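You operate a simulated robot arm through the tools that you are given. There is no shell and no other tool.

Carry out the task below with a simulated robot arm. There is one attempt and no reset: what you move stays moved.

TASK
Press the bezel of the 20 ML case home and put the case back.
Fine: tray shut, then one stroke, hands out from under the ram; leave the tray shut.
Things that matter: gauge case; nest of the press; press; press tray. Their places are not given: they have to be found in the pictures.

The check looks at the end state, three seconds after you hand in, the way a careful person would. Anything else that was tipped, shoved, dropped, spilled or broken makes it a failure.

THE ROBOT
A 7-joint arm with a fingered hand, fixed in place. Base frame: the origin is at the foot of the arm, x ahead of it, y to its left, z up; the work surface is at about z = 0.8. Readings come in m, rad, newtons and seconds.
With the tool pointing down near the work surface it reaches from about 0.2 to 0.8 m from the base axis. Its first joint turns from -2.897 to 2.897 rad. Payload 4.9 kg.
The TCP is the grasp point between the finger pads, 0.032 m short of the fingertips. In the tool frame z runs along the fingers and y along their closing line. Largest opening 0.192 m; the body of the gripper starts 0.089 m behind the TCP. The gripper is a hand of 3 fingers: y runs from the thumb to the fingers, the wrist lies at [0, 0, -0.267] in the tool frame, and closing takes about 1.5 s.
Orientation is told as [roll, pitch, yaw] about the base's x, y, z axes, in that order, counted from this pose: with the fingers straight down and closing along the base's y, the tool's x points along the base's -x, its y along +y and its z along -z.

THE INTERFACE
- The arm moves only by the tool step_arm. Its argument "rows" is a list of rows, each a list of 2 entries, a list of its own where there are three numbers: the shift along the base's x, y, z in m, then the turn, a rotation vector about the base's x, y, z in rad. In form: [[[dx, dy, dz], [wx, wy, wz]], ...]. A call has 1 to 20 rows; each row shifts and turns the commanded pose from where the row before left it. "jaw" is the opening, from 0 (shut) to 1 (fully open), set as the call begins (left out, the last holds). Each row takes 0.2 s and may step no farther than 0.05 m and 0.15 rad from the row before; otherwise, or with a gripper value out of range, the whole call is refused. Where a pose cannot be reached the arm comes as near as it can. A force on the tool above 70 N (or 10 N above the force at the start of the call, whichever is more), or a blocked arm, ends the call early, and 0.2 s more pass. Each finger travels about 0.153 m/s and halts on what it meets, pressing with about 34 N; the grip force reading is that of the motor and also rises with nothing between the fingers. The clock runs only during rows and for 0.2 s after the last one: add rows that do not move to give the fingers time. The reply holds the time, the measured pose of the TCP, the force on the tool along the base axes, the opening and the grip force, in the units named above and with some noise, with the torque about the TCP (base axes, N m) and any sound that the robot's microphone picked up.
- Cameras (640 x 400 px; columns grow to the right, rows downward): "scene" is fixed at [0.0502, 0.4993, 1.5348]; the picture's right is [-0.23, -0.97, 0.00], its down [-0.52, 0.13, -0.84] and it looks along [0.82, -0.20, -0.54] (base axes); focal length 331 px, centre (320, 200). "wrist" rides on the gripper at [0.08, -0.046, -0.113] in the tool frame; the picture's right is [0.50, 0.87, 0.00], its down [-0.67, 0.39, -0.63] and it looks along [-0.55, 0.32, 0.78] (tool axes); focal length 226 px, centre (320, 200).
- snapshot(camera): a new picture of that camera. No time passes.
- move_fingers(finger1, finger2, thumb_bend): sets how far each is bent, from 0 (flat) to 1 (curled in); at 0.3 the hand is open as for a grip, at 0.7 the pads meet at the TCP. One left out holds its place. A second passes; each finger stops where it meets its share of the squeeze, and holds until it gets a number again. A gripper value or a shape takes the hand back. It gives what a move gives, with no picture; readings hold the bend of each and the force on the fingers (four entries, about 0 where the hand has none), thumb and palm.
- set_grasp(shape): the hand has 3 fingers and takes this shape, open, in about a second: jaw (thumb against the fingers, like two jaws); tri (thumb and two fingers); tip (a fingertip pinch); poke (one finger out to press); point (the index stretched); flat (the hand flat); cup (the hand cupped); fist (a fist). The gripper value then closes the fingers along that shape, each until it touches; the sizes above hold for jaw. It gives what a move gives, with no picture.
- point_at(camera, pixels): for up to 12 pixels [column, row] of the newest picture of that camera ("zoom" is the newest enlarged one), the place [x, y, z] in the base frame of the surface seen there, good to about 0.002 m. No time passes.
- zoom(camera, box): a new picture of the part [left, top, right, bottom] of that camera's present view, enlarged. No time passes.
- job_done(): hands the job in; it is judged then, once.

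Leave the gripper open and the arm clear of the work at the hand-in unless told otherwise.

The tools are called after ">>>" as a command line: name --argument value ..., lists and objects as JSON in quotes. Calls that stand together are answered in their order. step_arm: Moves the arm, as the interface text tells. Its arguments: {"type":"object","properties":{"rows":{"type":"array"},"jaw":{"type":"number"}},"required":["rows"]} The other tools are called the same way: set_grasp (shape) gives the hand a shape; move_fingers (finger1, finger2, thumb_bend) moves the fingers one by one; snapshot (camera) takes a picture; point_at (camera, pixels) gives the place of the surface under pixels of a picture; zoom (camera, box) takes an enlarged picture of a part of a camera's view; job_done () hands the job in.

At the start:

```text
time_s: 0.0
tool_pos: [0.4145, 0.2075, 1.352]
tool_rot: [-0.002, -0.001, 0.0]
contact_force: [-0.3, 1.0, 0.9]
ft_torque: [-0.05, 0.0, -0.03]
gripper_width: 0.192
grasp_force: 0.0
shape: jaw
bend: [0.3, 0.3, 0.3]
finger forces: [0.0, 0.0, 0.0, 0.1, 0.1, 0.0]
```

scene: 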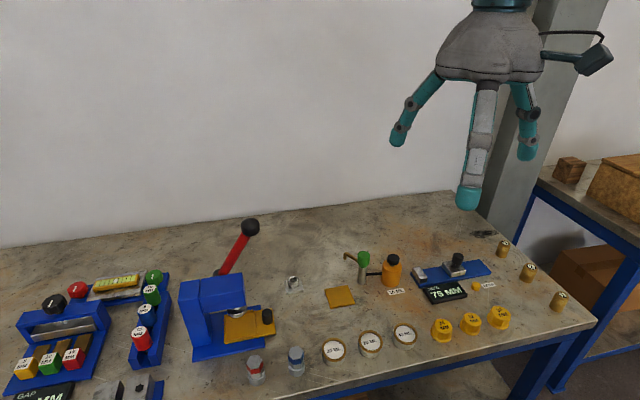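
wrist: 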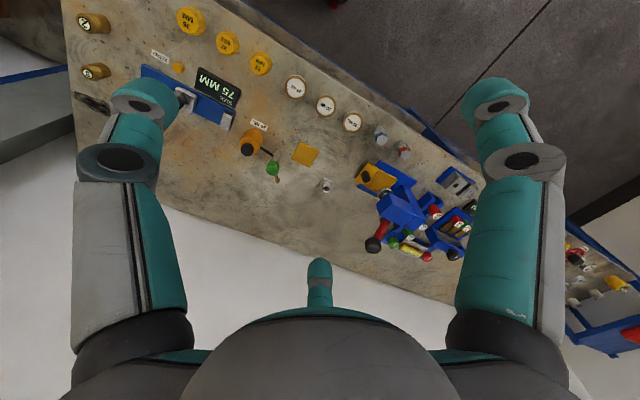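

I see a bench with a blue press (red lever, black knob) near (225,300), and three white-faced round cases near (333,350), (370,343), (404,336). I'll zoom in on both areas to read the labels.

>>> zoom --camera "scene" --box '[300, 300, 460, 400]'

>>> zoom --camera "scene" --box '[160, 210, 320, 390]'

>>> zoom --camera "wrist" --box '[270, 60, 490, 260]'

```text
4.00 times, centred on (380, 350) of scene
```

zoom: 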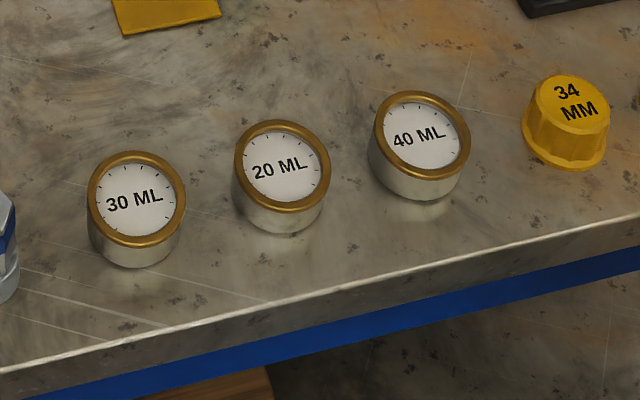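

```text
2.22 times, centred on (240, 300) of scene
```

zoom: 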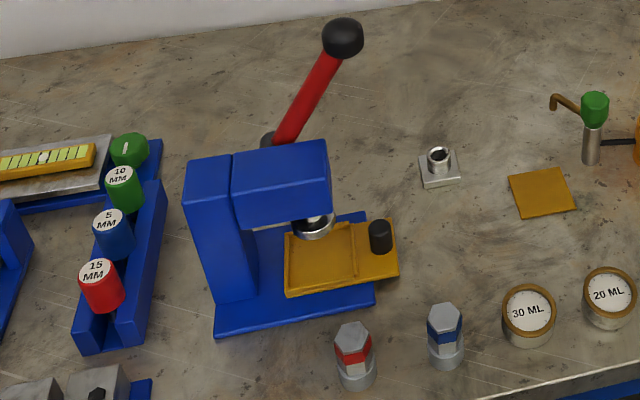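

```text
2.00 times, centred on (380, 160) of wrist
```

zoom: 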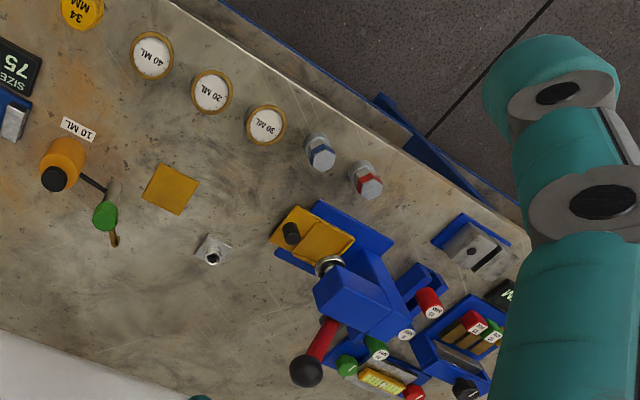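

The middle case is 20 ML. Now I zoom closer on the press and its tray, to find the nest and how the tray slides.

>>> zoom --camera "scene" --box '[175, 270, 303, 350]'

```text
5.00 times, centred on (239, 310) of scene
```

zoom: 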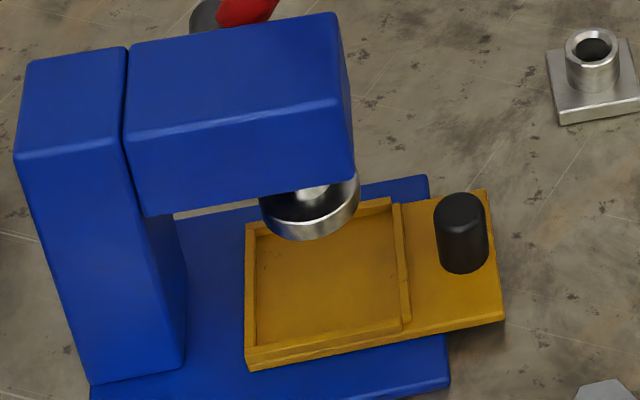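

The tray has a square recess with rims and a black knob at its right. I'll measure the points on the tray, ram, base and post.

>>> point_at --camera "zoom" --pixels '[[248, 355], [260, 340], [400, 325], [385, 215], [262, 240], [325, 290], [500, 310], [485, 195], [460, 205], [310, 232], [445, 375], [425, 180]]'

>>> point_at --camera "scene" --pixels '[[333, 350], [370, 343], [404, 336], [250, 226], [232, 255], [219, 272], [208, 317], [243, 276], [183, 283], [196, 281], [202, 307], [215, 358]]'

>>> point_at --camera "wrist" --pixels '[[325, 106], [363, 250], [370, 175], [395, 205]]'

```text
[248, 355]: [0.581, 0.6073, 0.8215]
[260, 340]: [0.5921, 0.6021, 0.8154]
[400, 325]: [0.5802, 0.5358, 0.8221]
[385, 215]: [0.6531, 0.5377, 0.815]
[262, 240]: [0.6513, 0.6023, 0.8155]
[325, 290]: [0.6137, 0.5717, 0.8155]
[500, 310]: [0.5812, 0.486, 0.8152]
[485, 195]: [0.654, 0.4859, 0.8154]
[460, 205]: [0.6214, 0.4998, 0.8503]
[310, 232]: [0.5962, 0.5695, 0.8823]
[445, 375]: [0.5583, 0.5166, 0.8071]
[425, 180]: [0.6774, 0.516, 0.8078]
```

```text
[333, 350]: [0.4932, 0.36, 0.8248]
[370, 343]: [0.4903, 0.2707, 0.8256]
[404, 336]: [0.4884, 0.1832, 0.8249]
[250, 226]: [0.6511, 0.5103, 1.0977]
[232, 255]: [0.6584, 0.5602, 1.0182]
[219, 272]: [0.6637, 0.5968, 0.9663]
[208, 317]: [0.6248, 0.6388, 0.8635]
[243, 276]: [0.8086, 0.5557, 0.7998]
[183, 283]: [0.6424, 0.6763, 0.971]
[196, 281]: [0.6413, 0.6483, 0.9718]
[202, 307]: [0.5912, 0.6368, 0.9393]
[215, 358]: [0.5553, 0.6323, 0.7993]
```

```text
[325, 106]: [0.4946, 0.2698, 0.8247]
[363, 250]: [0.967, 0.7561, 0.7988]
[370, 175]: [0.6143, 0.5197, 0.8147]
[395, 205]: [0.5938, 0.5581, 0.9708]
```

The nest floor is at about z 0.8155, centred near (0.617, 0.571). The ram sits above it at z 0.88, so the tray is shut now. Before moving, I measure the case edges, tray knob, lever and head.

>>> zoom --camera "scene" --box '[338, 318, 402, 358]'

>>> point_at --camera "zoom" --pixels '[[320, 160], [320, 120], [320, 90], [240, 215], [400, 190], [250, 300], [330, 340], [250, 280], [250, 320], [250, 335], [320, 230], [345, 280]]'

>>> zoom --camera "scene" --box '[180, 210, 276, 290]'

>>> point_at --camera "zoom" --pixels '[[460, 100], [430, 150], [400, 210], [360, 270], [330, 310], [300, 370], [320, 350], [280, 370], [470, 60], [500, 100], [420, 100], [180, 370]]'

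```text
10.00 times, centred on (370, 338) of scene
```

zoom: 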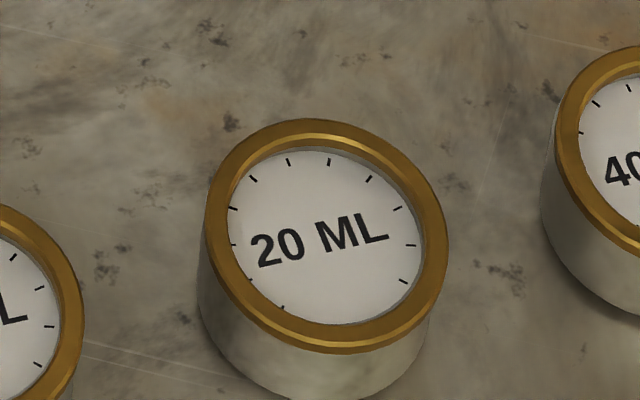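

```text
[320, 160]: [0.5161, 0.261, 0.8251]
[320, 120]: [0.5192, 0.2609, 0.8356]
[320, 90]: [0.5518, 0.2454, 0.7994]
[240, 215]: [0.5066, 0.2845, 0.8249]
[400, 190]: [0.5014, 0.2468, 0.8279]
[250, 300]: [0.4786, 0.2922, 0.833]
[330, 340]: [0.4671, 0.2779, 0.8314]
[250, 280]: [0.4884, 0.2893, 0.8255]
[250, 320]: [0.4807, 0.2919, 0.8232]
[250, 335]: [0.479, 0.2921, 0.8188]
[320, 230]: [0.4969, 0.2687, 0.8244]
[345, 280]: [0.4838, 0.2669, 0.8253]
```

```text
5.00 times, centred on (228, 250) of scene
```

zoom: 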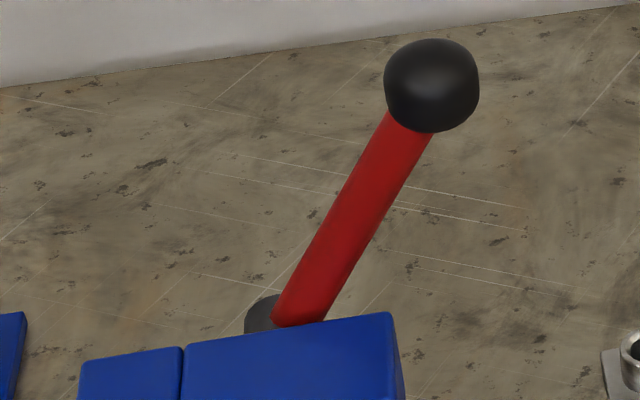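

```text
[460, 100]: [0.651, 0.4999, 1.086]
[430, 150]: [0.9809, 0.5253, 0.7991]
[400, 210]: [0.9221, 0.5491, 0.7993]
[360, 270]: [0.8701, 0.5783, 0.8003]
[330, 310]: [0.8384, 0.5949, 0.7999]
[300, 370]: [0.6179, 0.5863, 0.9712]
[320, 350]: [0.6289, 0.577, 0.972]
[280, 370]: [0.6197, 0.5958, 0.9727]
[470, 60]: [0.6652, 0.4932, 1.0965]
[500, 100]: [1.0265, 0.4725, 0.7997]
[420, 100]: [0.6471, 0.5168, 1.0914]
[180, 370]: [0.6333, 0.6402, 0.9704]
```

The bezel top of the 20 ML case is at z≈0.836 and its dial at 0.825. My pixels missed the red lever, so I'll point again along its shaft (zoom px (395,150) to (300,310)) and at its pivot (262,315).

>>> point_at --camera "zoom" --pixels '[[400, 140], [380, 175], [360, 210], [335, 250], [310, 290], [295, 315], [262, 315], [432, 87], [432, 45], [390, 90], [475, 90], [430, 128]]'

>>> zoom --camera "wrist" --box '[340, 150, 450, 265]'

>>> set_grasp --shape "tri"

>>> snapshot --camera "scene"

>>> snapshot --camera "wrist"

```text
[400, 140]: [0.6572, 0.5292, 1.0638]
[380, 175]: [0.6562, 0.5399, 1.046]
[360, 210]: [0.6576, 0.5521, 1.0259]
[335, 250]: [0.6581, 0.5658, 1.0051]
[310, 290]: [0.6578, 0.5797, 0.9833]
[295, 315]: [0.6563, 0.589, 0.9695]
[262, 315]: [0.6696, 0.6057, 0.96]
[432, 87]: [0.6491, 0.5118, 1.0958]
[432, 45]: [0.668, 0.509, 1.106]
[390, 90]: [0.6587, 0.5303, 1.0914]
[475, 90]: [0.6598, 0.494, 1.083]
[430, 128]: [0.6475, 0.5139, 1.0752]
```

```text
3.48 times, centred on (395, 208) of wrist
```

zoom: 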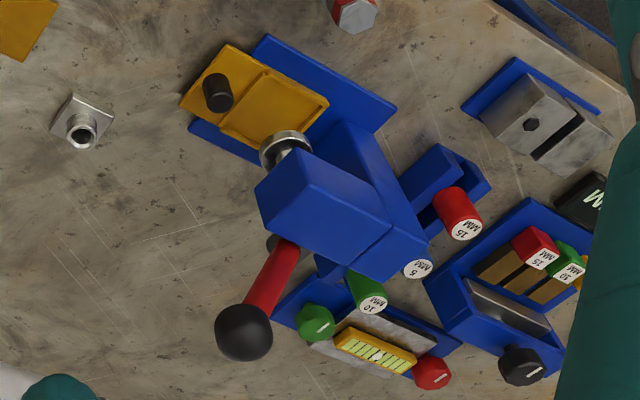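

```text
time_s: 0.9
tool_pos: [0.4138, 0.2097, 1.3522]
tool_rot: [-0.001, -0.001, 0.001]
contact_force: [-0.9, -0.1, 0.6]
ft_torque: [0.01, 0.0, 0.02]
gripper_width: 0.192
grasp_force: 0.0
shape: tri
bend: [0.3, 0.3, 0.3]
finger forces: [0.0, 0.1, 0.1, 0.0, 0.0, 0.0]
```

```text
taken
```

scene: 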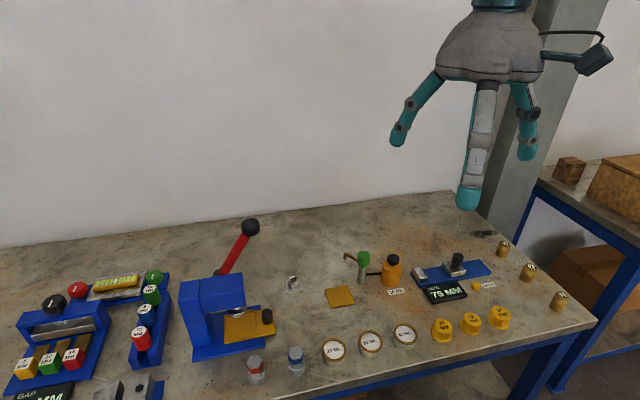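

```text
taken
```

wrist: 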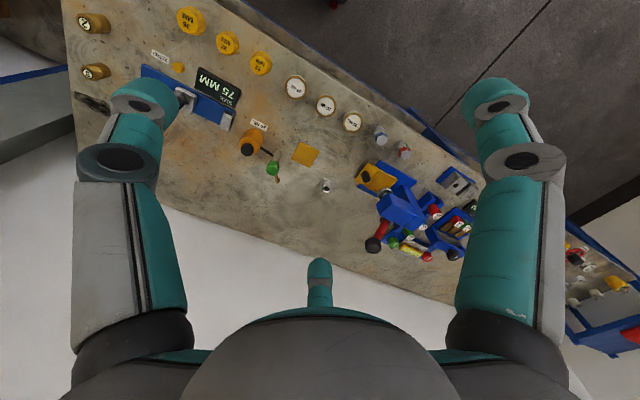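

"Jaw" and "tri" look the same in the pictures. I'll close the hand in free air to see how the fingers converge, then look at it again.

>>> step_arm --rows '[[[0, 0, 0], [0, 0, 0]], [[0, 0, 0], [0, 0, 0]], [[0, 0, 0], [0, 0, 0]], [[0, 0, 0], [0, 0, 0]], [[0, 0, 0], [0, 0, 0]], [[0, 0, 0], [0, 0, 0]], [[0, 0, 0], [0, 0, 0]], [[0, 0, 0], [0, 0, 0]]]' --jaw 0.2

>>> snapshot --camera "wrist"

>>> snapshot --camera "scene"

>>> set_grasp --shape "jaw"

>>> step_arm --rows '[[[0, 0, 0], [0, 0, 0]], [[0, 0, 0], [0, 0, 0]], [[0, 0, 0], [0, 0, 0]], [[0, 0, 0], [0, 0, 0]], [[0, 0, 0], [0, 0, 0]], [[0, 0, 0], [0, 0, 0]], [[0, 0, 0], [0, 0, 0]], [[0, 0, 0], [0, 0, 0]]]' --jaw 0.2

>>> snapshot --camera "wrist"

>>> set_grasp --shape "tip"

>>> snapshot --camera "wrist"

>>> set_grasp --shape "poke"

>>> snapshot --camera "wrist"

>>> snapshot --camera "scene"

```text
time_s: 2.7
tool_pos: [0.415, 0.2084, 1.3523]
tool_rot: [-0.003, -0.002, 0.0]
contact_force: [0.4, -0.7, -0.1]
ft_torque: [-0.02, -0.01, 0.0]
gripper_width: 0.0387
grasp_force: 0.2
shape: tri
bend: [0.77, 0.77, 0.7]
finger forces: [0.0, 0.0, 0.0, 0.0, 0.0, 0.0]
```

```text
taken
```

wrist: 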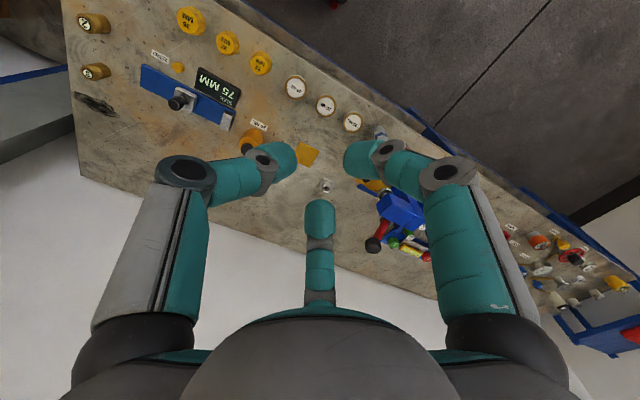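

```text
taken
```

scene: 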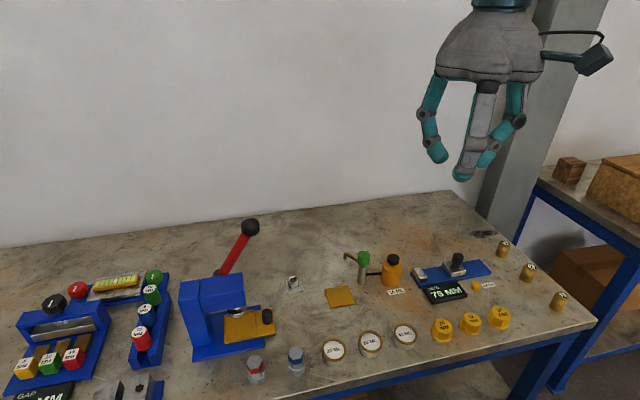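

```text
time_s: 3.6
tool_pos: [0.4145, 0.2098, 1.3522]
tool_rot: [-0.003, -0.001, 0.0]
contact_force: [-0.1, -0.3, 1.0]
ft_torque: [0.01, 0.01, 0.04]
gripper_width: 0.1918
grasp_force: 0.1
shape: jaw
bend: [0.3, 0.3, 0.3]
finger forces: [0.1, 0.0, 0.0, 0.0, 0.1, 0.0]
```

```text
time_s: 5.4
tool_pos: [0.4138, 0.208, 1.3532]
tool_rot: [-0.001, -0.001, 0.0]
contact_force: [0.2, 0.8, -0.1]
ft_torque: [-0.03, 0.01, 0.0]
gripper_width: 0.0388
grasp_force: 0.0
shape: jaw
bend: [0.77, 0.77, 0.7]
finger forces: [0.0, 0.0, 0.0, 0.0, 0.1, 0.0]
```

```text
taken
```

wrist: 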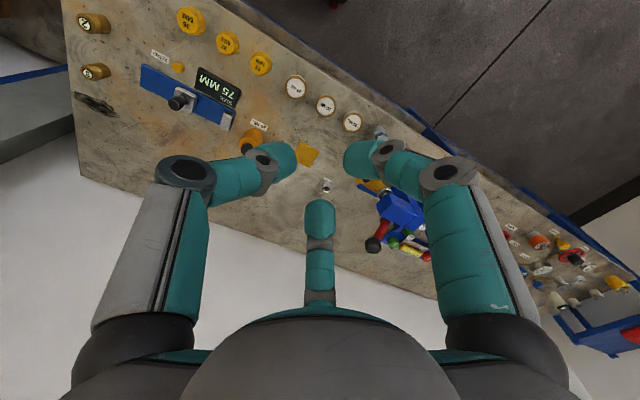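

```text
time_s: 6.3
tool_pos: [0.4147, 0.2078, 1.3518]
tool_rot: [-0.002, -0.003, 0.0]
contact_force: [-0.8, 0.7, 0.3]
ft_torque: [-0.01, -0.03, -0.02]
gripper_width: 0.1919
grasp_force: 0.0
shape: tip
bend: [0.3, 0.3, 0.3]
finger forces: [0.0, 0.0, 0.0, 0.0, 0.0, 0.0]
```

```text
taken
```

wrist: 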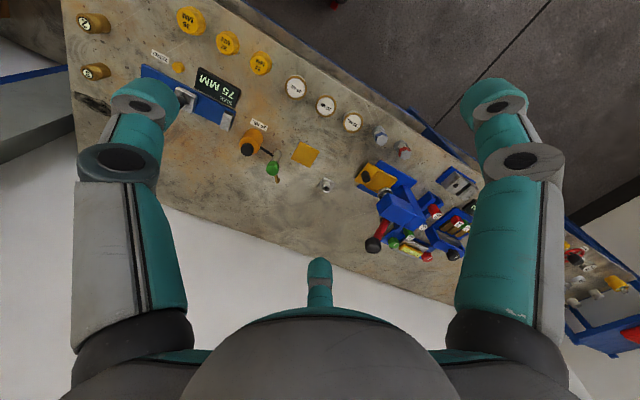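

```text
time_s: 7.2
tool_pos: [0.4144, 0.2081, 1.3516]
tool_rot: [-0.003, -0.003, 0.0]
contact_force: [0.1, -0.2, -0.7]
ft_torque: [-0.01, -0.01, 0.0]
gripper_width: 0.0
grasp_force: 0.0
shape: poke
bend: [1.0, 1.0, 0.91]
finger forces: [0.1, 0.0, 0.0, 0.0, 0.0, 0.0]
```

```text
taken
```

wrist: 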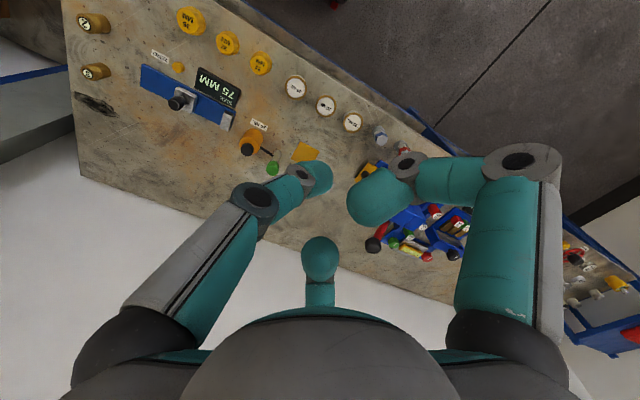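

```text
taken
```

scene: 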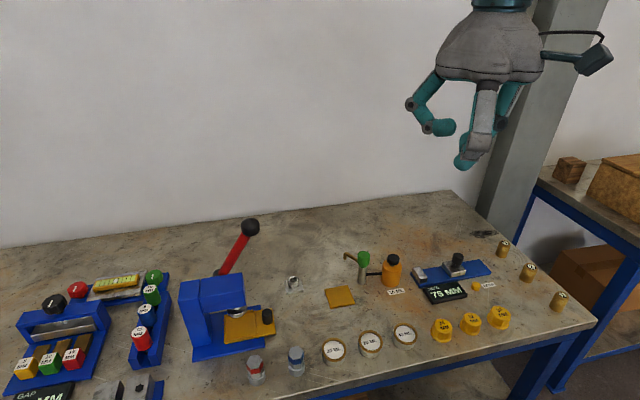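

All three fingers are radial: thumb on tool -y, the other two at about 30° and 150°. I'll set jaw opening to about the case diameter (0.3) and measure where the fingertips lie relative to the TCP.

>>> set_grasp --shape "jaw"

>>> step_arm --rows '[[[0, 0, 0], [0, 0, 0]], [[0, 0, 0], [0, 0, 0]], [[0, 0, 0], [0, 0, 0]], [[0, 0, 0], [0, 0, 0]], [[0, 0, 0], [0, 0, 0]], [[0, 0, 0], [0, 0, 0]], [[0, 0, 0], [0, 0, 0]], [[0, 0, 0], [0, 0, 0]]]' --jaw 0.3

>>> snapshot --camera "wrist"

>>> zoom --camera "scene" --box '[390, 0, 630, 200]'

```text
time_s: 8.1
tool_pos: [0.4148, 0.2077, 1.3513]
tool_rot: [-0.001, -0.001, 0.0]
contact_force: [0.1, -1.2, 0.0]
ft_torque: [0.0, 0.02, 0.02]
gripper_width: 0.1917
grasp_force: 0.0
shape: jaw
bend: [0.3, 0.3, 0.3]
finger forces: [0.1, 0.0, 0.1, 0.0, 0.0, 0.1]
```

```text
time_s: 9.9
tool_pos: [0.4156, 0.2089, 1.3518]
tool_rot: [-0.001, -0.002, 0.0]
contact_force: [0.4, 0.3, -0.5]
ft_torque: [-0.02, 0.0, 0.02]
gripper_width: 0.0578
grasp_force: 0.0
shape: jaw
bend: [0.47, 0.47, 0.7]
finger forces: [0.0, 0.0, 0.0, 0.0, 0.0, 0.1]
```

```text
taken
```

wrist: 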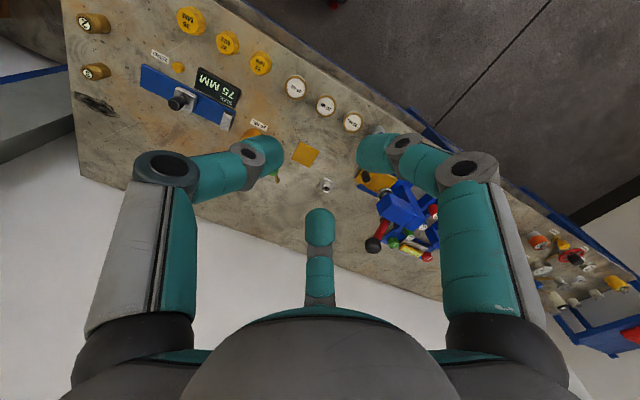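

```text
2.00 times, centred on (510, 100) of scene
```

zoom: 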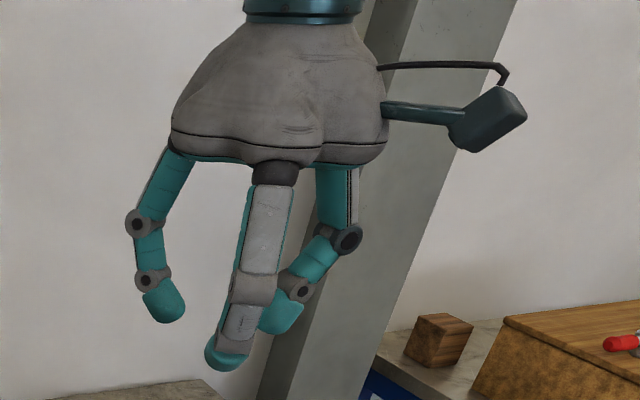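

I'll measure fingertip and palm points on the hand from both cameras.

>>> point_at --camera "zoom" --pixels '[[165, 320], [165, 300], [228, 368], [228, 345], [275, 332], [290, 315], [200, 165], [320, 162], [280, 180], [495, 120], [470, 145], [290, 30]]'

>>> point_at --camera "wrist" --pixels '[[275, 150], [262, 165], [365, 150], [380, 165], [320, 215], [320, 240], [160, 165], [465, 165], [320, 265], [125, 330], [500, 320], [320, 320]]'

```text
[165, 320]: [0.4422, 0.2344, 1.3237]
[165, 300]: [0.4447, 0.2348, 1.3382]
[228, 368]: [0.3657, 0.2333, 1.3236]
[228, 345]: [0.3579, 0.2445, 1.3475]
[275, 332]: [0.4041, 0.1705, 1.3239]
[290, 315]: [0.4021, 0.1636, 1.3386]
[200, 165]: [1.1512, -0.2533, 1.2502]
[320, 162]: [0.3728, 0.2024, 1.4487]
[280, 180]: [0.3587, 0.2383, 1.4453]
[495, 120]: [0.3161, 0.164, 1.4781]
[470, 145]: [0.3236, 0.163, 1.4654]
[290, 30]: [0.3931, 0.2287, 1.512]
```

```text
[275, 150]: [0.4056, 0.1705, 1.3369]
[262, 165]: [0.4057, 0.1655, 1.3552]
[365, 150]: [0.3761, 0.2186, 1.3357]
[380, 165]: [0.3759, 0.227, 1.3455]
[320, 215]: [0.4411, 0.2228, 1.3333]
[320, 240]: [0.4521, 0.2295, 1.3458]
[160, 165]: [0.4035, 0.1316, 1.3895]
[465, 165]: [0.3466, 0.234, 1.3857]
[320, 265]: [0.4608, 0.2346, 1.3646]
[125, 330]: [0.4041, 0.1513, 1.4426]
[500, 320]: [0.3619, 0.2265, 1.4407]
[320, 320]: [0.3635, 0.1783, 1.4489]
```

The tips sit 0.032 below the TCP, spread evenly at a radius of about 0.03 to the inner face, so this is a radial three-finger grip. Next I open the hand and move to about (0.45, 0.40, 1.15), so the wrist camera sees the press from closer.

>>> step_arm --rows '[[[0.006, 0.032, -0.033], [0, 0, 0]], [[0.006, 0.032, -0.033], [0, 0, 0]], [[0.006, 0.032, -0.034], [0, 0, 0]], [[0.006, 0.032, -0.034], [0, 0, 0]], [[0.006, 0.032, -0.034], [0, 0, 0]], [[0.006, 0.032, -0.034], [0, 0, 0]], [[0, 0, 0], [0, 0, 0]], [[0, 0, 0], [0, 0, 0]]]' --jaw 1.0

>>> snapshot --camera "wrist"

>>> snapshot --camera "scene"

```text
time_s: 11.7
tool_pos: [0.4491, 0.3986, 1.1479]
tool_rot: [-0.002, -0.001, 0.0]
contact_force: [0.8, 0.1, -0.6]
ft_torque: [0.01, 0.01, 0.01]
gripper_width: 0.1918
grasp_force: 0.1
shape: jaw
bend: [0.3, 0.3, 0.3]
finger forces: [0.0, 0.0, 0.0, 0.1, 0.0, 0.0]
```

```text
taken
```

wrist: 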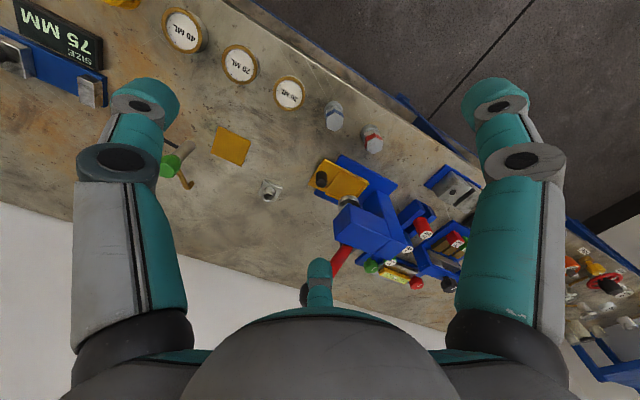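

```text
taken
```

scene: 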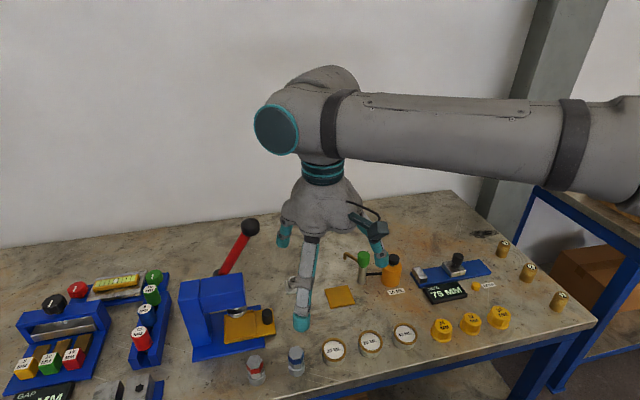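

The wrist camera now sees the press near (355,200). I'll zoom there and measure the head extents and the tray.

>>> zoom --camera "wrist" --box '[295, 140, 423, 270]'

```text
3.08 times, centred on (359, 205) of wrist
```

zoom: 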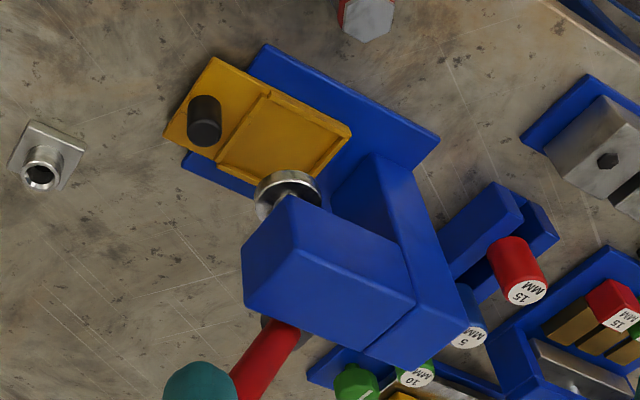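

>>> point_at --camera "zoom" --pixels '[[265, 260], [285, 215], [248, 300], [300, 240], [385, 350], [405, 310], [270, 185], [310, 180], [270, 345], [205, 102], [212, 65], [175, 140]]'

>>> point_at --camera "zoom" --pixels '[[268, 98], [345, 135], [310, 172], [222, 160], [285, 135], [205, 125], [255, 370], [298, 200], [262, 250], [250, 250], [290, 330], [420, 290]]'

```text
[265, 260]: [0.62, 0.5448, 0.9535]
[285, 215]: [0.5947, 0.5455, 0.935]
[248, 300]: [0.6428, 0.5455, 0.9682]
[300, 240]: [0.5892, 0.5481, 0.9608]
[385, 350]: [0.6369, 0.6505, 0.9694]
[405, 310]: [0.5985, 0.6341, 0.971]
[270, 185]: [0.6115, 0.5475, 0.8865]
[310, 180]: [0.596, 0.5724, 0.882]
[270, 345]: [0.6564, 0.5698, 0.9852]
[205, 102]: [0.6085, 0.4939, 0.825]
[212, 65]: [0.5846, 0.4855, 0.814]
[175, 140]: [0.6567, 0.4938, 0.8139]
```

```text
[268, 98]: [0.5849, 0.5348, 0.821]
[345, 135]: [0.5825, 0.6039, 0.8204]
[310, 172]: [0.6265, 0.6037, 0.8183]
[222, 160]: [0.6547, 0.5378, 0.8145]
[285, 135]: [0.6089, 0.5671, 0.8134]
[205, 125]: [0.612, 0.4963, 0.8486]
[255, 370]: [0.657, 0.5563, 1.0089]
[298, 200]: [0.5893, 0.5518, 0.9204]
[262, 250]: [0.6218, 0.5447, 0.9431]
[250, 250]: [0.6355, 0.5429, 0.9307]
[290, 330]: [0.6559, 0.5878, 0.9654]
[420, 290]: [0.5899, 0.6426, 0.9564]
```

The head spans x 0.59–0.647, its front face is at y 0.545 and its top at z 0.972. The ram centre is near (0.62, 0.570), so the tray is indeed shut. The tray knob is at about (0.619, 0.499), top at 0.850. I'll tilt the hand 0.4 rad with the wrist towards -y, so it clears the head and lever, and move to a standoff with the opening part shut.

>>> step_arm --rows '[[[0.034, 0.002, -0.03], [0.08, 0, 0]], [[0.034, 0.002, -0.03], [0.08, 0, 0]], [[0.034, 0.002, -0.03], [0.08, 0, 0]], [[0.034, 0.007, -0.03], [0.08, 0, 0]], [[0.034, 0.008, -0.028], [0.08, 0, 0]], [[0, 0.02, -0.03], [0, 0, 0]], [[0, 0.02, -0.033], [0, 0, 0]], [[0, 0, 0], [0, 0, 0]], [[0, 0, 0], [0, 0, 0]]]' --jaw 0.3

>>> snapshot --camera "wrist"

>>> zoom --camera "scene" --box '[160, 200, 352, 350]'

```text
time_s: 13.7
tool_pos: [0.6196, 0.4596, 0.9395]
tool_rot: [0.398, -0.003, 0.001]
contact_force: [0.6, 0.0, 0.0]
ft_torque: [0.01, 0.0, -0.02]
gripper_width: 0.0579
grasp_force: 0.1
shape: jaw
bend: [0.47, 0.47, 0.7]
finger forces: [0.1, 0.1, 0.0, 0.0, 0.0, 0.0]
```

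```text
taken
```

wrist: 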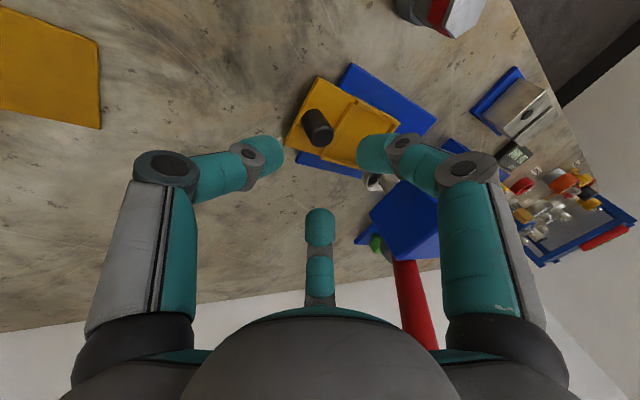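

```text
2.67 times, centred on (256, 275) of scene
```

zoom: 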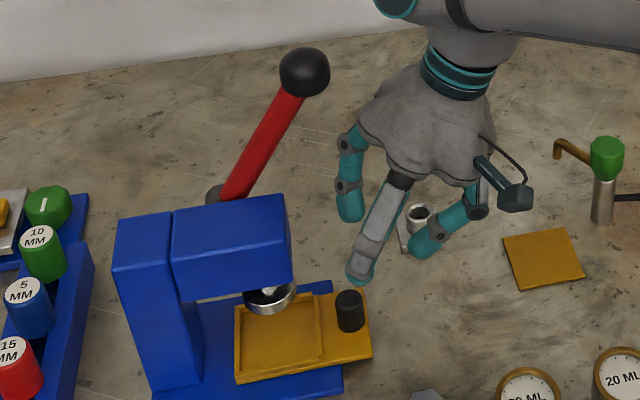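

The hand lines up well with the knob. I descend along the tool axis most of the way and check.

>>> step_arm --rows '[[[0, 0.009, -0.022], [0, 0, 0]], [[0, 0.009, -0.022], [0, 0, 0]], [[0, 0.006, -0.014], [0, 0, 0]], [[0, 0, 0], [0, 0, 0]]]'

>>> snapshot --camera "wrist"

>>> zoom --camera "scene" --box '[210, 240, 338, 340]'

```text
time_s: 14.7
tool_pos: [0.6198, 0.486, 0.8822]
tool_rot: [0.397, -0.001, 0.002]
contact_force: [-0.8, -0.5, 0.7]
ft_torque: [0.01, 0.05, 0.0]
gripper_width: 0.058
grasp_force: 0.1
shape: jaw
bend: [0.47, 0.47, 0.7]
finger forces: [0.1, 0.0, 0.0, 0.0, 0.0, 0.0]
```

```text
taken
```

wrist: 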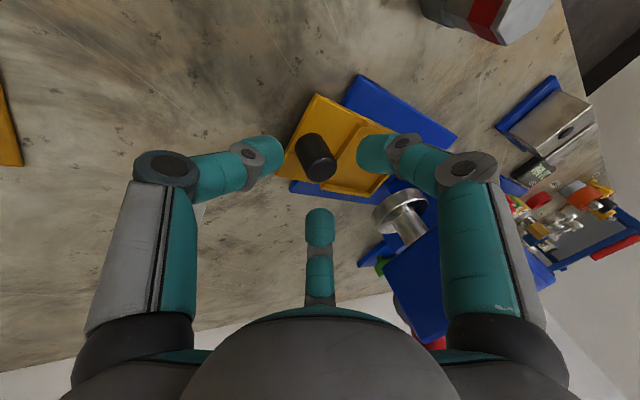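

```text
4.00 times, centred on (274, 290) of scene
```

zoom: 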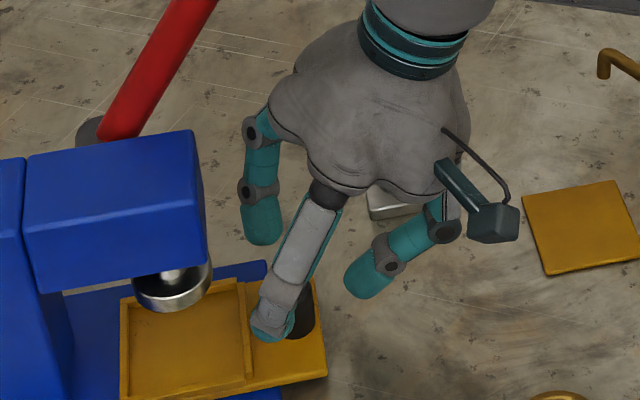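

I'll measure the fingertip and knob positions now, to confirm the alignment.

>>> point_at --camera "zoom" --pixels '[[270, 338], [265, 325], [303, 320], [303, 300], [365, 297], [355, 285], [260, 240], [262, 220]]'

>>> point_at --camera "wrist" --pixels '[[316, 162], [308, 145], [275, 150], [365, 150], [320, 215]]'

```text
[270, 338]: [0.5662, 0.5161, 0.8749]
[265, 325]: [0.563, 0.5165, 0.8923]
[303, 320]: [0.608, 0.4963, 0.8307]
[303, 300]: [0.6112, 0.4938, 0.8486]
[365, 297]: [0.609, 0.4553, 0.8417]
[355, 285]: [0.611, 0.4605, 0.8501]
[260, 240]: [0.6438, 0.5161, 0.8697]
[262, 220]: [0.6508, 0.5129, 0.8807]
```

```text
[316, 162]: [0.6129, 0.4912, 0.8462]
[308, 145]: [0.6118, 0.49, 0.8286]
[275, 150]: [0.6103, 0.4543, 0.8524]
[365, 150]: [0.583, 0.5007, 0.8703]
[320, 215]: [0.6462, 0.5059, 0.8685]
```

The thumb tip hangs about 0.029 lower than the two fingers because of the tilt. I'll reduce the tilt to 0.3 and lower to TCP z≈0.861, so that all three tips surround the knob and the thumb clears the tray surface.

>>> step_arm --rows '[[[0, 0.0, 0.0], [-0.1, 0, 0]], [[0, 0.002, -0.008], [0, 0, 0]], [[0, 0.002, -0.008], [0, 0, 0]], [[0, 0.001, -0.005], [0, 0, 0]], [[0, 0, 0], [0, 0, 0]]]'

>>> zoom --camera "scene" --box '[210, 240, 338, 340]'

>>> zoom --camera "wrist" --box '[220, 80, 420, 270]'

```text
time_s: 15.9
tool_pos: [0.6209, 0.4908, 0.8589]
tool_rot: [0.299, -0.002, 0.0]
contact_force: [-0.4, 0.0, 0.2]
ft_torque: [0.03, -0.02, 0.01]
gripper_width: 0.0578
grasp_force: 0.1
shape: jaw
bend: [0.47, 0.47, 0.7]
finger forces: [0.1, 0.0, 0.1, 0.1, 0.0, 0.1]
```

```text
4.00 times, centred on (274, 290) of scene
```

zoom: 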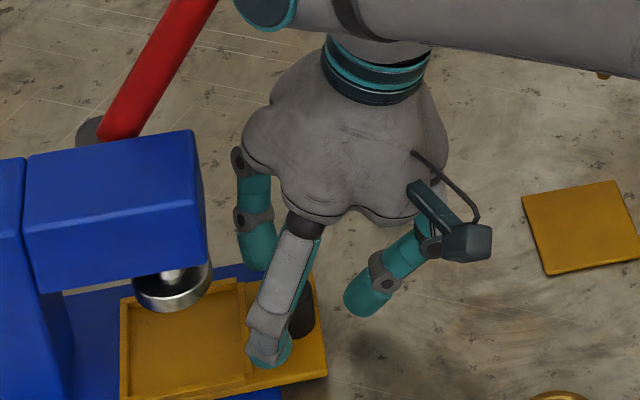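

```text
2.11 times, centred on (320, 175) of wrist
```

zoom: 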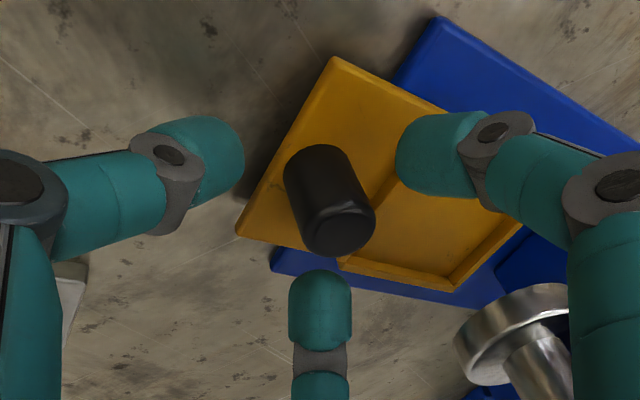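

All tips surround the knob. I close the hand on it, without moving the arm.

>>> step_arm --rows '[[[0, 0, 0], [0, 0, 0]], [[0, 0, 0], [0, 0, 0]], [[0, 0, 0], [0, 0, 0]], [[0, 0, 0], [0, 0, 0]], [[0, 0, 0], [0, 0, 0]], [[0, 0, 0], [0, 0, 0]]]' --jaw 0.05

>>> zoom --camera "wrist" --box '[220, 80, 420, 270]'

>>> zoom --camera "scene" --box '[210, 240, 338, 340]'

```text
time_s: 17.3
tool_pos: [0.621, 0.4894, 0.8588]
tool_rot: [0.299, -0.001, 0.002]
contact_force: [0.9, 1.8, -1.1]
ft_torque: [0.01, -0.06, 0.02]
gripper_width: 0.0153
grasp_force: 34.0
shape: jaw
bend: [0.61, 0.73, 0.7]
finger forces: [31.8, 29.4, 0.0, 0.1, 28.7, 0.0]
```

```text
2.11 times, centred on (320, 175) of wrist
```

zoom: 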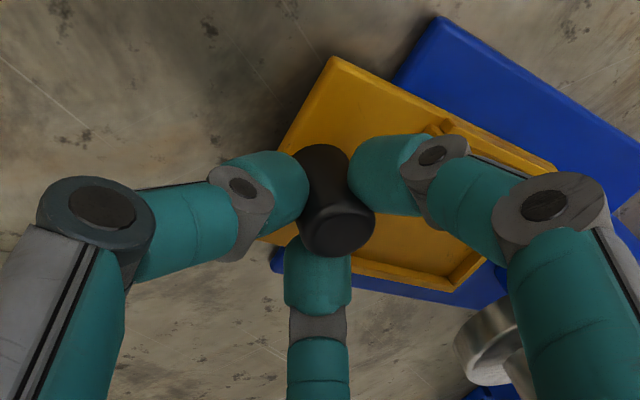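

```text
4.00 times, centred on (274, 290) of scene
```

zoom: 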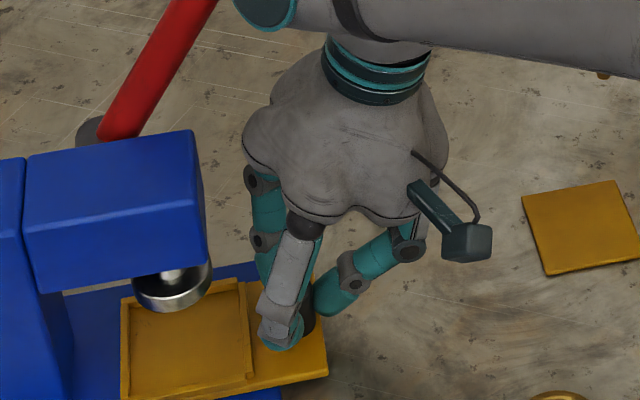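

The knob is gripped by all three fingers (about 30 N each). I pull gently along -y by 0.04 m and watch the force.

>>> step_arm --rows '[[[0, -0.01, 0], [0, 0, 0]], [[0, -0.01, 0], [0, 0, 0]], [[0, -0.01, 0], [0, 0, 0]], [[0, -0.01, 0], [0, 0, 0]]]'

>>> zoom --camera "scene" --box '[210, 240, 338, 340]'

```text
time_s: 18.3
tool_pos: [0.6208, 0.4488, 0.859]
tool_rot: [0.296, -0.001, 0.001]
contact_force: [6.5, 0.0, -5.3]
ft_torque: [-0.14, -0.16, 0.02]
gripper_width: 0.015
grasp_force: 33.6
shape: jaw
bend: [0.61, 0.73, 0.7]
finger forces: [30.9, 30.0, 0.1, 0.1, 31.5, 0.0]
```

```text
4.00 times, centred on (274, 290) of scene
```

zoom: 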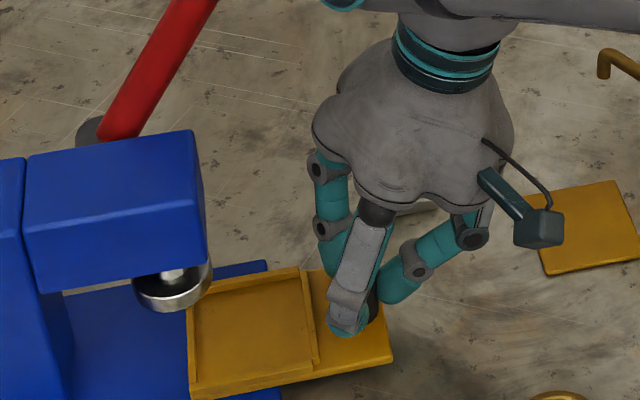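

The tray follows the hand. I keep pulling in small rows and watch for a stop.

>>> step_arm --rows '[[[0, -0.01, 0], [0, 0, 0]], [[0, -0.01, 0], [0, 0, 0]], [[0, -0.01, 0], [0, 0, 0]], [[0, -0.01, 0], [0, 0, 0]], [[0, -0.01, 0], [0, 0, 0]]]'

>>> zoom --camera "scene" --box '[210, 240, 338, 340]'

```text
time_s: 19.5
tool_pos: [0.6192, 0.3994, 0.8596]
tool_rot: [0.299, -0.002, 0.0]
contact_force: [7.8, -1.0, -9.6]
ft_torque: [-0.18, -0.14, 0.03]
gripper_width: 0.0153
grasp_force: 33.9
shape: jaw
bend: [0.62, 0.73, 0.7]
finger forces: [30.5, 30.2, 0.1, 0.0, 31.8, 0.1]
```

```text
4.00 times, centred on (274, 290) of scene
```

zoom: 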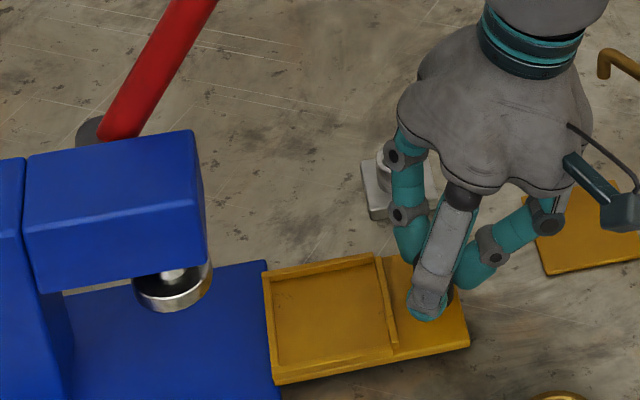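

The tray is out 0.09 m and still slides freely. I try a little more in 5 mm rows to find the stop.

>>> step_arm --rows '[[[0, -0.005, 0], [0, 0, 0]], [[0, -0.005, 0], [0, 0, 0]]]'

>>> zoom --camera "scene" --box '[210, 240, 338, 340]'

```text
time_s: 20.1
tool_pos: [0.6201, 0.3919, 0.8601]
tool_rot: [0.298, -0.002, 0.0]
contact_force: [8.6, 0.9, -4.2]
ft_torque: [-0.13, -0.19, 0.04]
gripper_width: 0.0151
grasp_force: 34.4
shape: jaw
bend: [0.62, 0.62, 0.7]
finger forces: [30.8, 31.2, 0.0, 0.0, 31.5, 0.0]
```

```text
4.00 times, centred on (274, 290) of scene
```

zoom: 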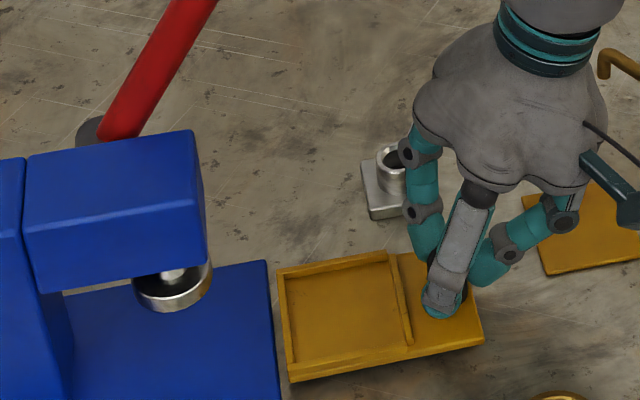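

No stop yet; the tray stays level. I pull a bit further, still in small rows.

>>> step_arm --rows '[[[0, -0.005, 0], [0, 0, 0]], [[0, -0.005, 0], [0, 0, 0]], [[0, 0, 0], [0, 0, 0]]]'

>>> zoom --camera "scene" --box '[210, 240, 338, 340]'

>>> point_at --camera "zoom" --pixels '[[290, 350], [280, 275], [350, 310], [410, 340], [390, 262], [485, 335], [340, 350], [310, 290]]'

```text
time_s: 20.9
tool_pos: [0.6215, 0.3797, 0.8591]
tool_rot: [0.3, -0.002, 0.0]
contact_force: [3.9, -0.4, -2.6]
ft_torque: [-0.12, -0.11, 0.06]
gripper_width: 0.0152
grasp_force: 34.4
shape: jaw
bend: [0.61, 0.73, 0.7]
finger forces: [32.2, 30.1, 0.0, 0.0, 31.8, 0.0]
```

```text
4.00 times, centred on (274, 290) of scene
```

zoom: 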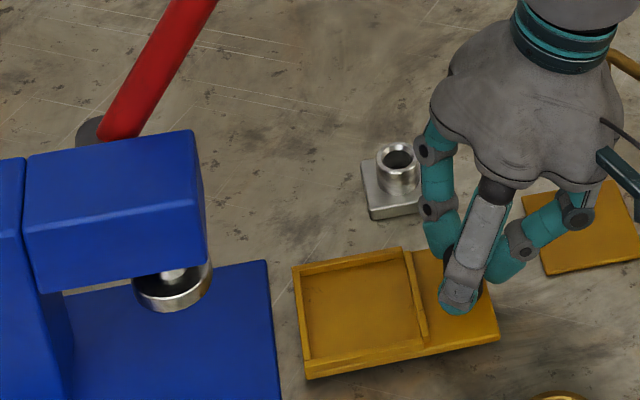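

```text
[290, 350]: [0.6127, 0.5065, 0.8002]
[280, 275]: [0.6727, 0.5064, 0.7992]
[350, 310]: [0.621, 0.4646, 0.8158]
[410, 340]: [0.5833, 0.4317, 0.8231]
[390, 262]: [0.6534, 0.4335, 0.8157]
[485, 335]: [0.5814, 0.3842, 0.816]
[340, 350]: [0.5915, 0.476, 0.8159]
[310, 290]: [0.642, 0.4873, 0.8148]
```

The tray stays level at 0.816 with no support, so it runs on a guide. I go 0.015 more at most.

>>> step_arm --rows '[[[0, -0.005, 0], [0, 0, 0]], [[0, -0.005, 0], [0, 0, 0]], [[0, -0.005, 0], [0, 0, 0]], [[0, 0, 0], [0, 0, 0]]]'

>>> zoom --camera "scene" --box '[210, 240, 338, 340]'

>>> point_at --camera "zoom" --pixels '[[425, 335], [405, 258], [500, 330], [350, 310], [320, 290], [305, 300], [325, 365]]'

```text
time_s: 21.9
tool_pos: [0.6199, 0.3669, 0.8593]
tool_rot: [0.298, -0.001, -0.001]
contact_force: [7.6, 21.9, -11.1]
ft_torque: [0.37, -0.19, 0.0]
gripper_width: 0.0143
grasp_force: 33.8
shape: jaw
bend: [0.61, 0.62, 0.7]
finger forces: [33.2, 35.4, 0.1, 0.1, 17.8, 0.0]
```

```text
4.00 times, centred on (274, 290) of scene
```

zoom: 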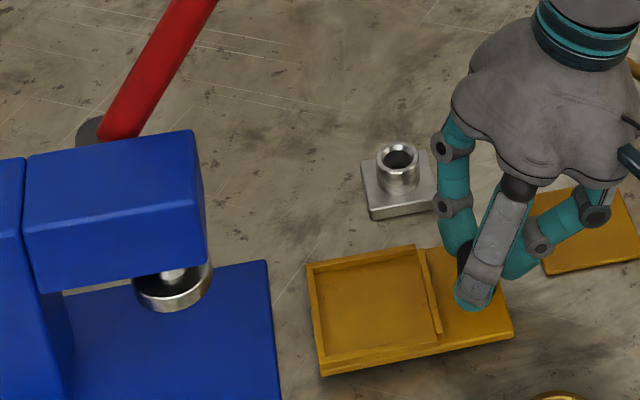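

```text
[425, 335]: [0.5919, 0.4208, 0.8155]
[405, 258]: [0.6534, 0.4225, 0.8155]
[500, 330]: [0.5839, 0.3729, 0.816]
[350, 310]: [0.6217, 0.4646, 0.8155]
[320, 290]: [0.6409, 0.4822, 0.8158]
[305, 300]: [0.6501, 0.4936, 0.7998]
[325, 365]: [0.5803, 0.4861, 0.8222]
```

The force jumped to 22 N in +y, so the tray is at its stop (fully open). I ease 2 mm back, open part way, and retreat along the tool axis.

>>> step_arm --rows '[[[0, 0.002, 0], [0, 0, 0]], [[0, 0, 0], [0, 0, 0]]]'

>>> step_arm --rows '[[[0, 0, 0], [0, 0, 0]], [[0, 0, 0], [0, 0, 0]], [[0, 0, 0], [0, 0, 0]], [[0, -0.012, 0.038], [0, 0, 0]], [[0, -0.012, 0.038], [0, 0, 0]], [[0, -0.012, 0.038], [0, 0, 0]], [[0, -0.012, 0.038], [0, 0, 0]], [[0, 0, 0], [0, 0, 0]]]' --jaw 0.3

>>> snapshot --camera "scene"

>>> snapshot --camera "wrist"

```text
time_s: 22.5
tool_pos: [0.6206, 0.3679, 0.8603]
tool_rot: [0.296, 0.001, 0.0]
contact_force: [2.4, 13.6, -4.9]
ft_torque: [0.26, -0.06, 0.0]
gripper_width: 0.0141
grasp_force: 33.1
shape: jaw
bend: [0.61, 0.62, 0.7]
finger forces: [34.9, 32.9, 0.1, 0.0, 23.5, 0.0]
```

```text
time_s: 24.3
tool_pos: [0.62, 0.3172, 1.0135]
tool_rot: [0.298, 0.0, 0.0]
contact_force: [0.1, -0.4, 0.5]
ft_torque: [0.04, 0.0, -0.04]
gripper_width: 0.0572
grasp_force: 0.1
shape: jaw
bend: [0.79, 0.79, 0.7]
finger forces: [0.0, 0.0, 0.1, 0.0, 0.0, 0.0]
```

```text
taken
```

scene: 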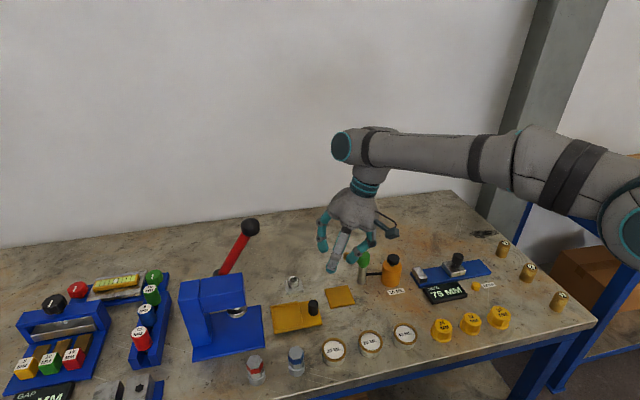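

```text
taken
```

wrist: 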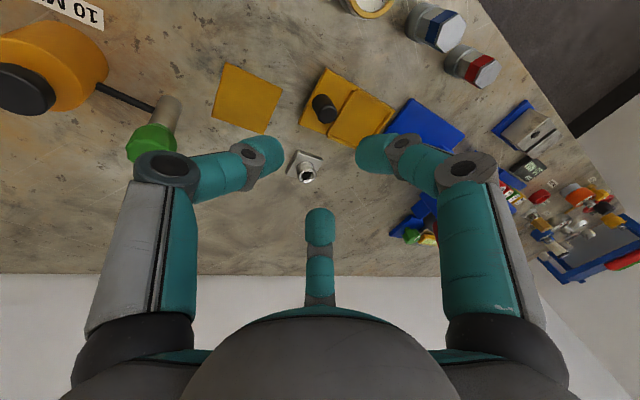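

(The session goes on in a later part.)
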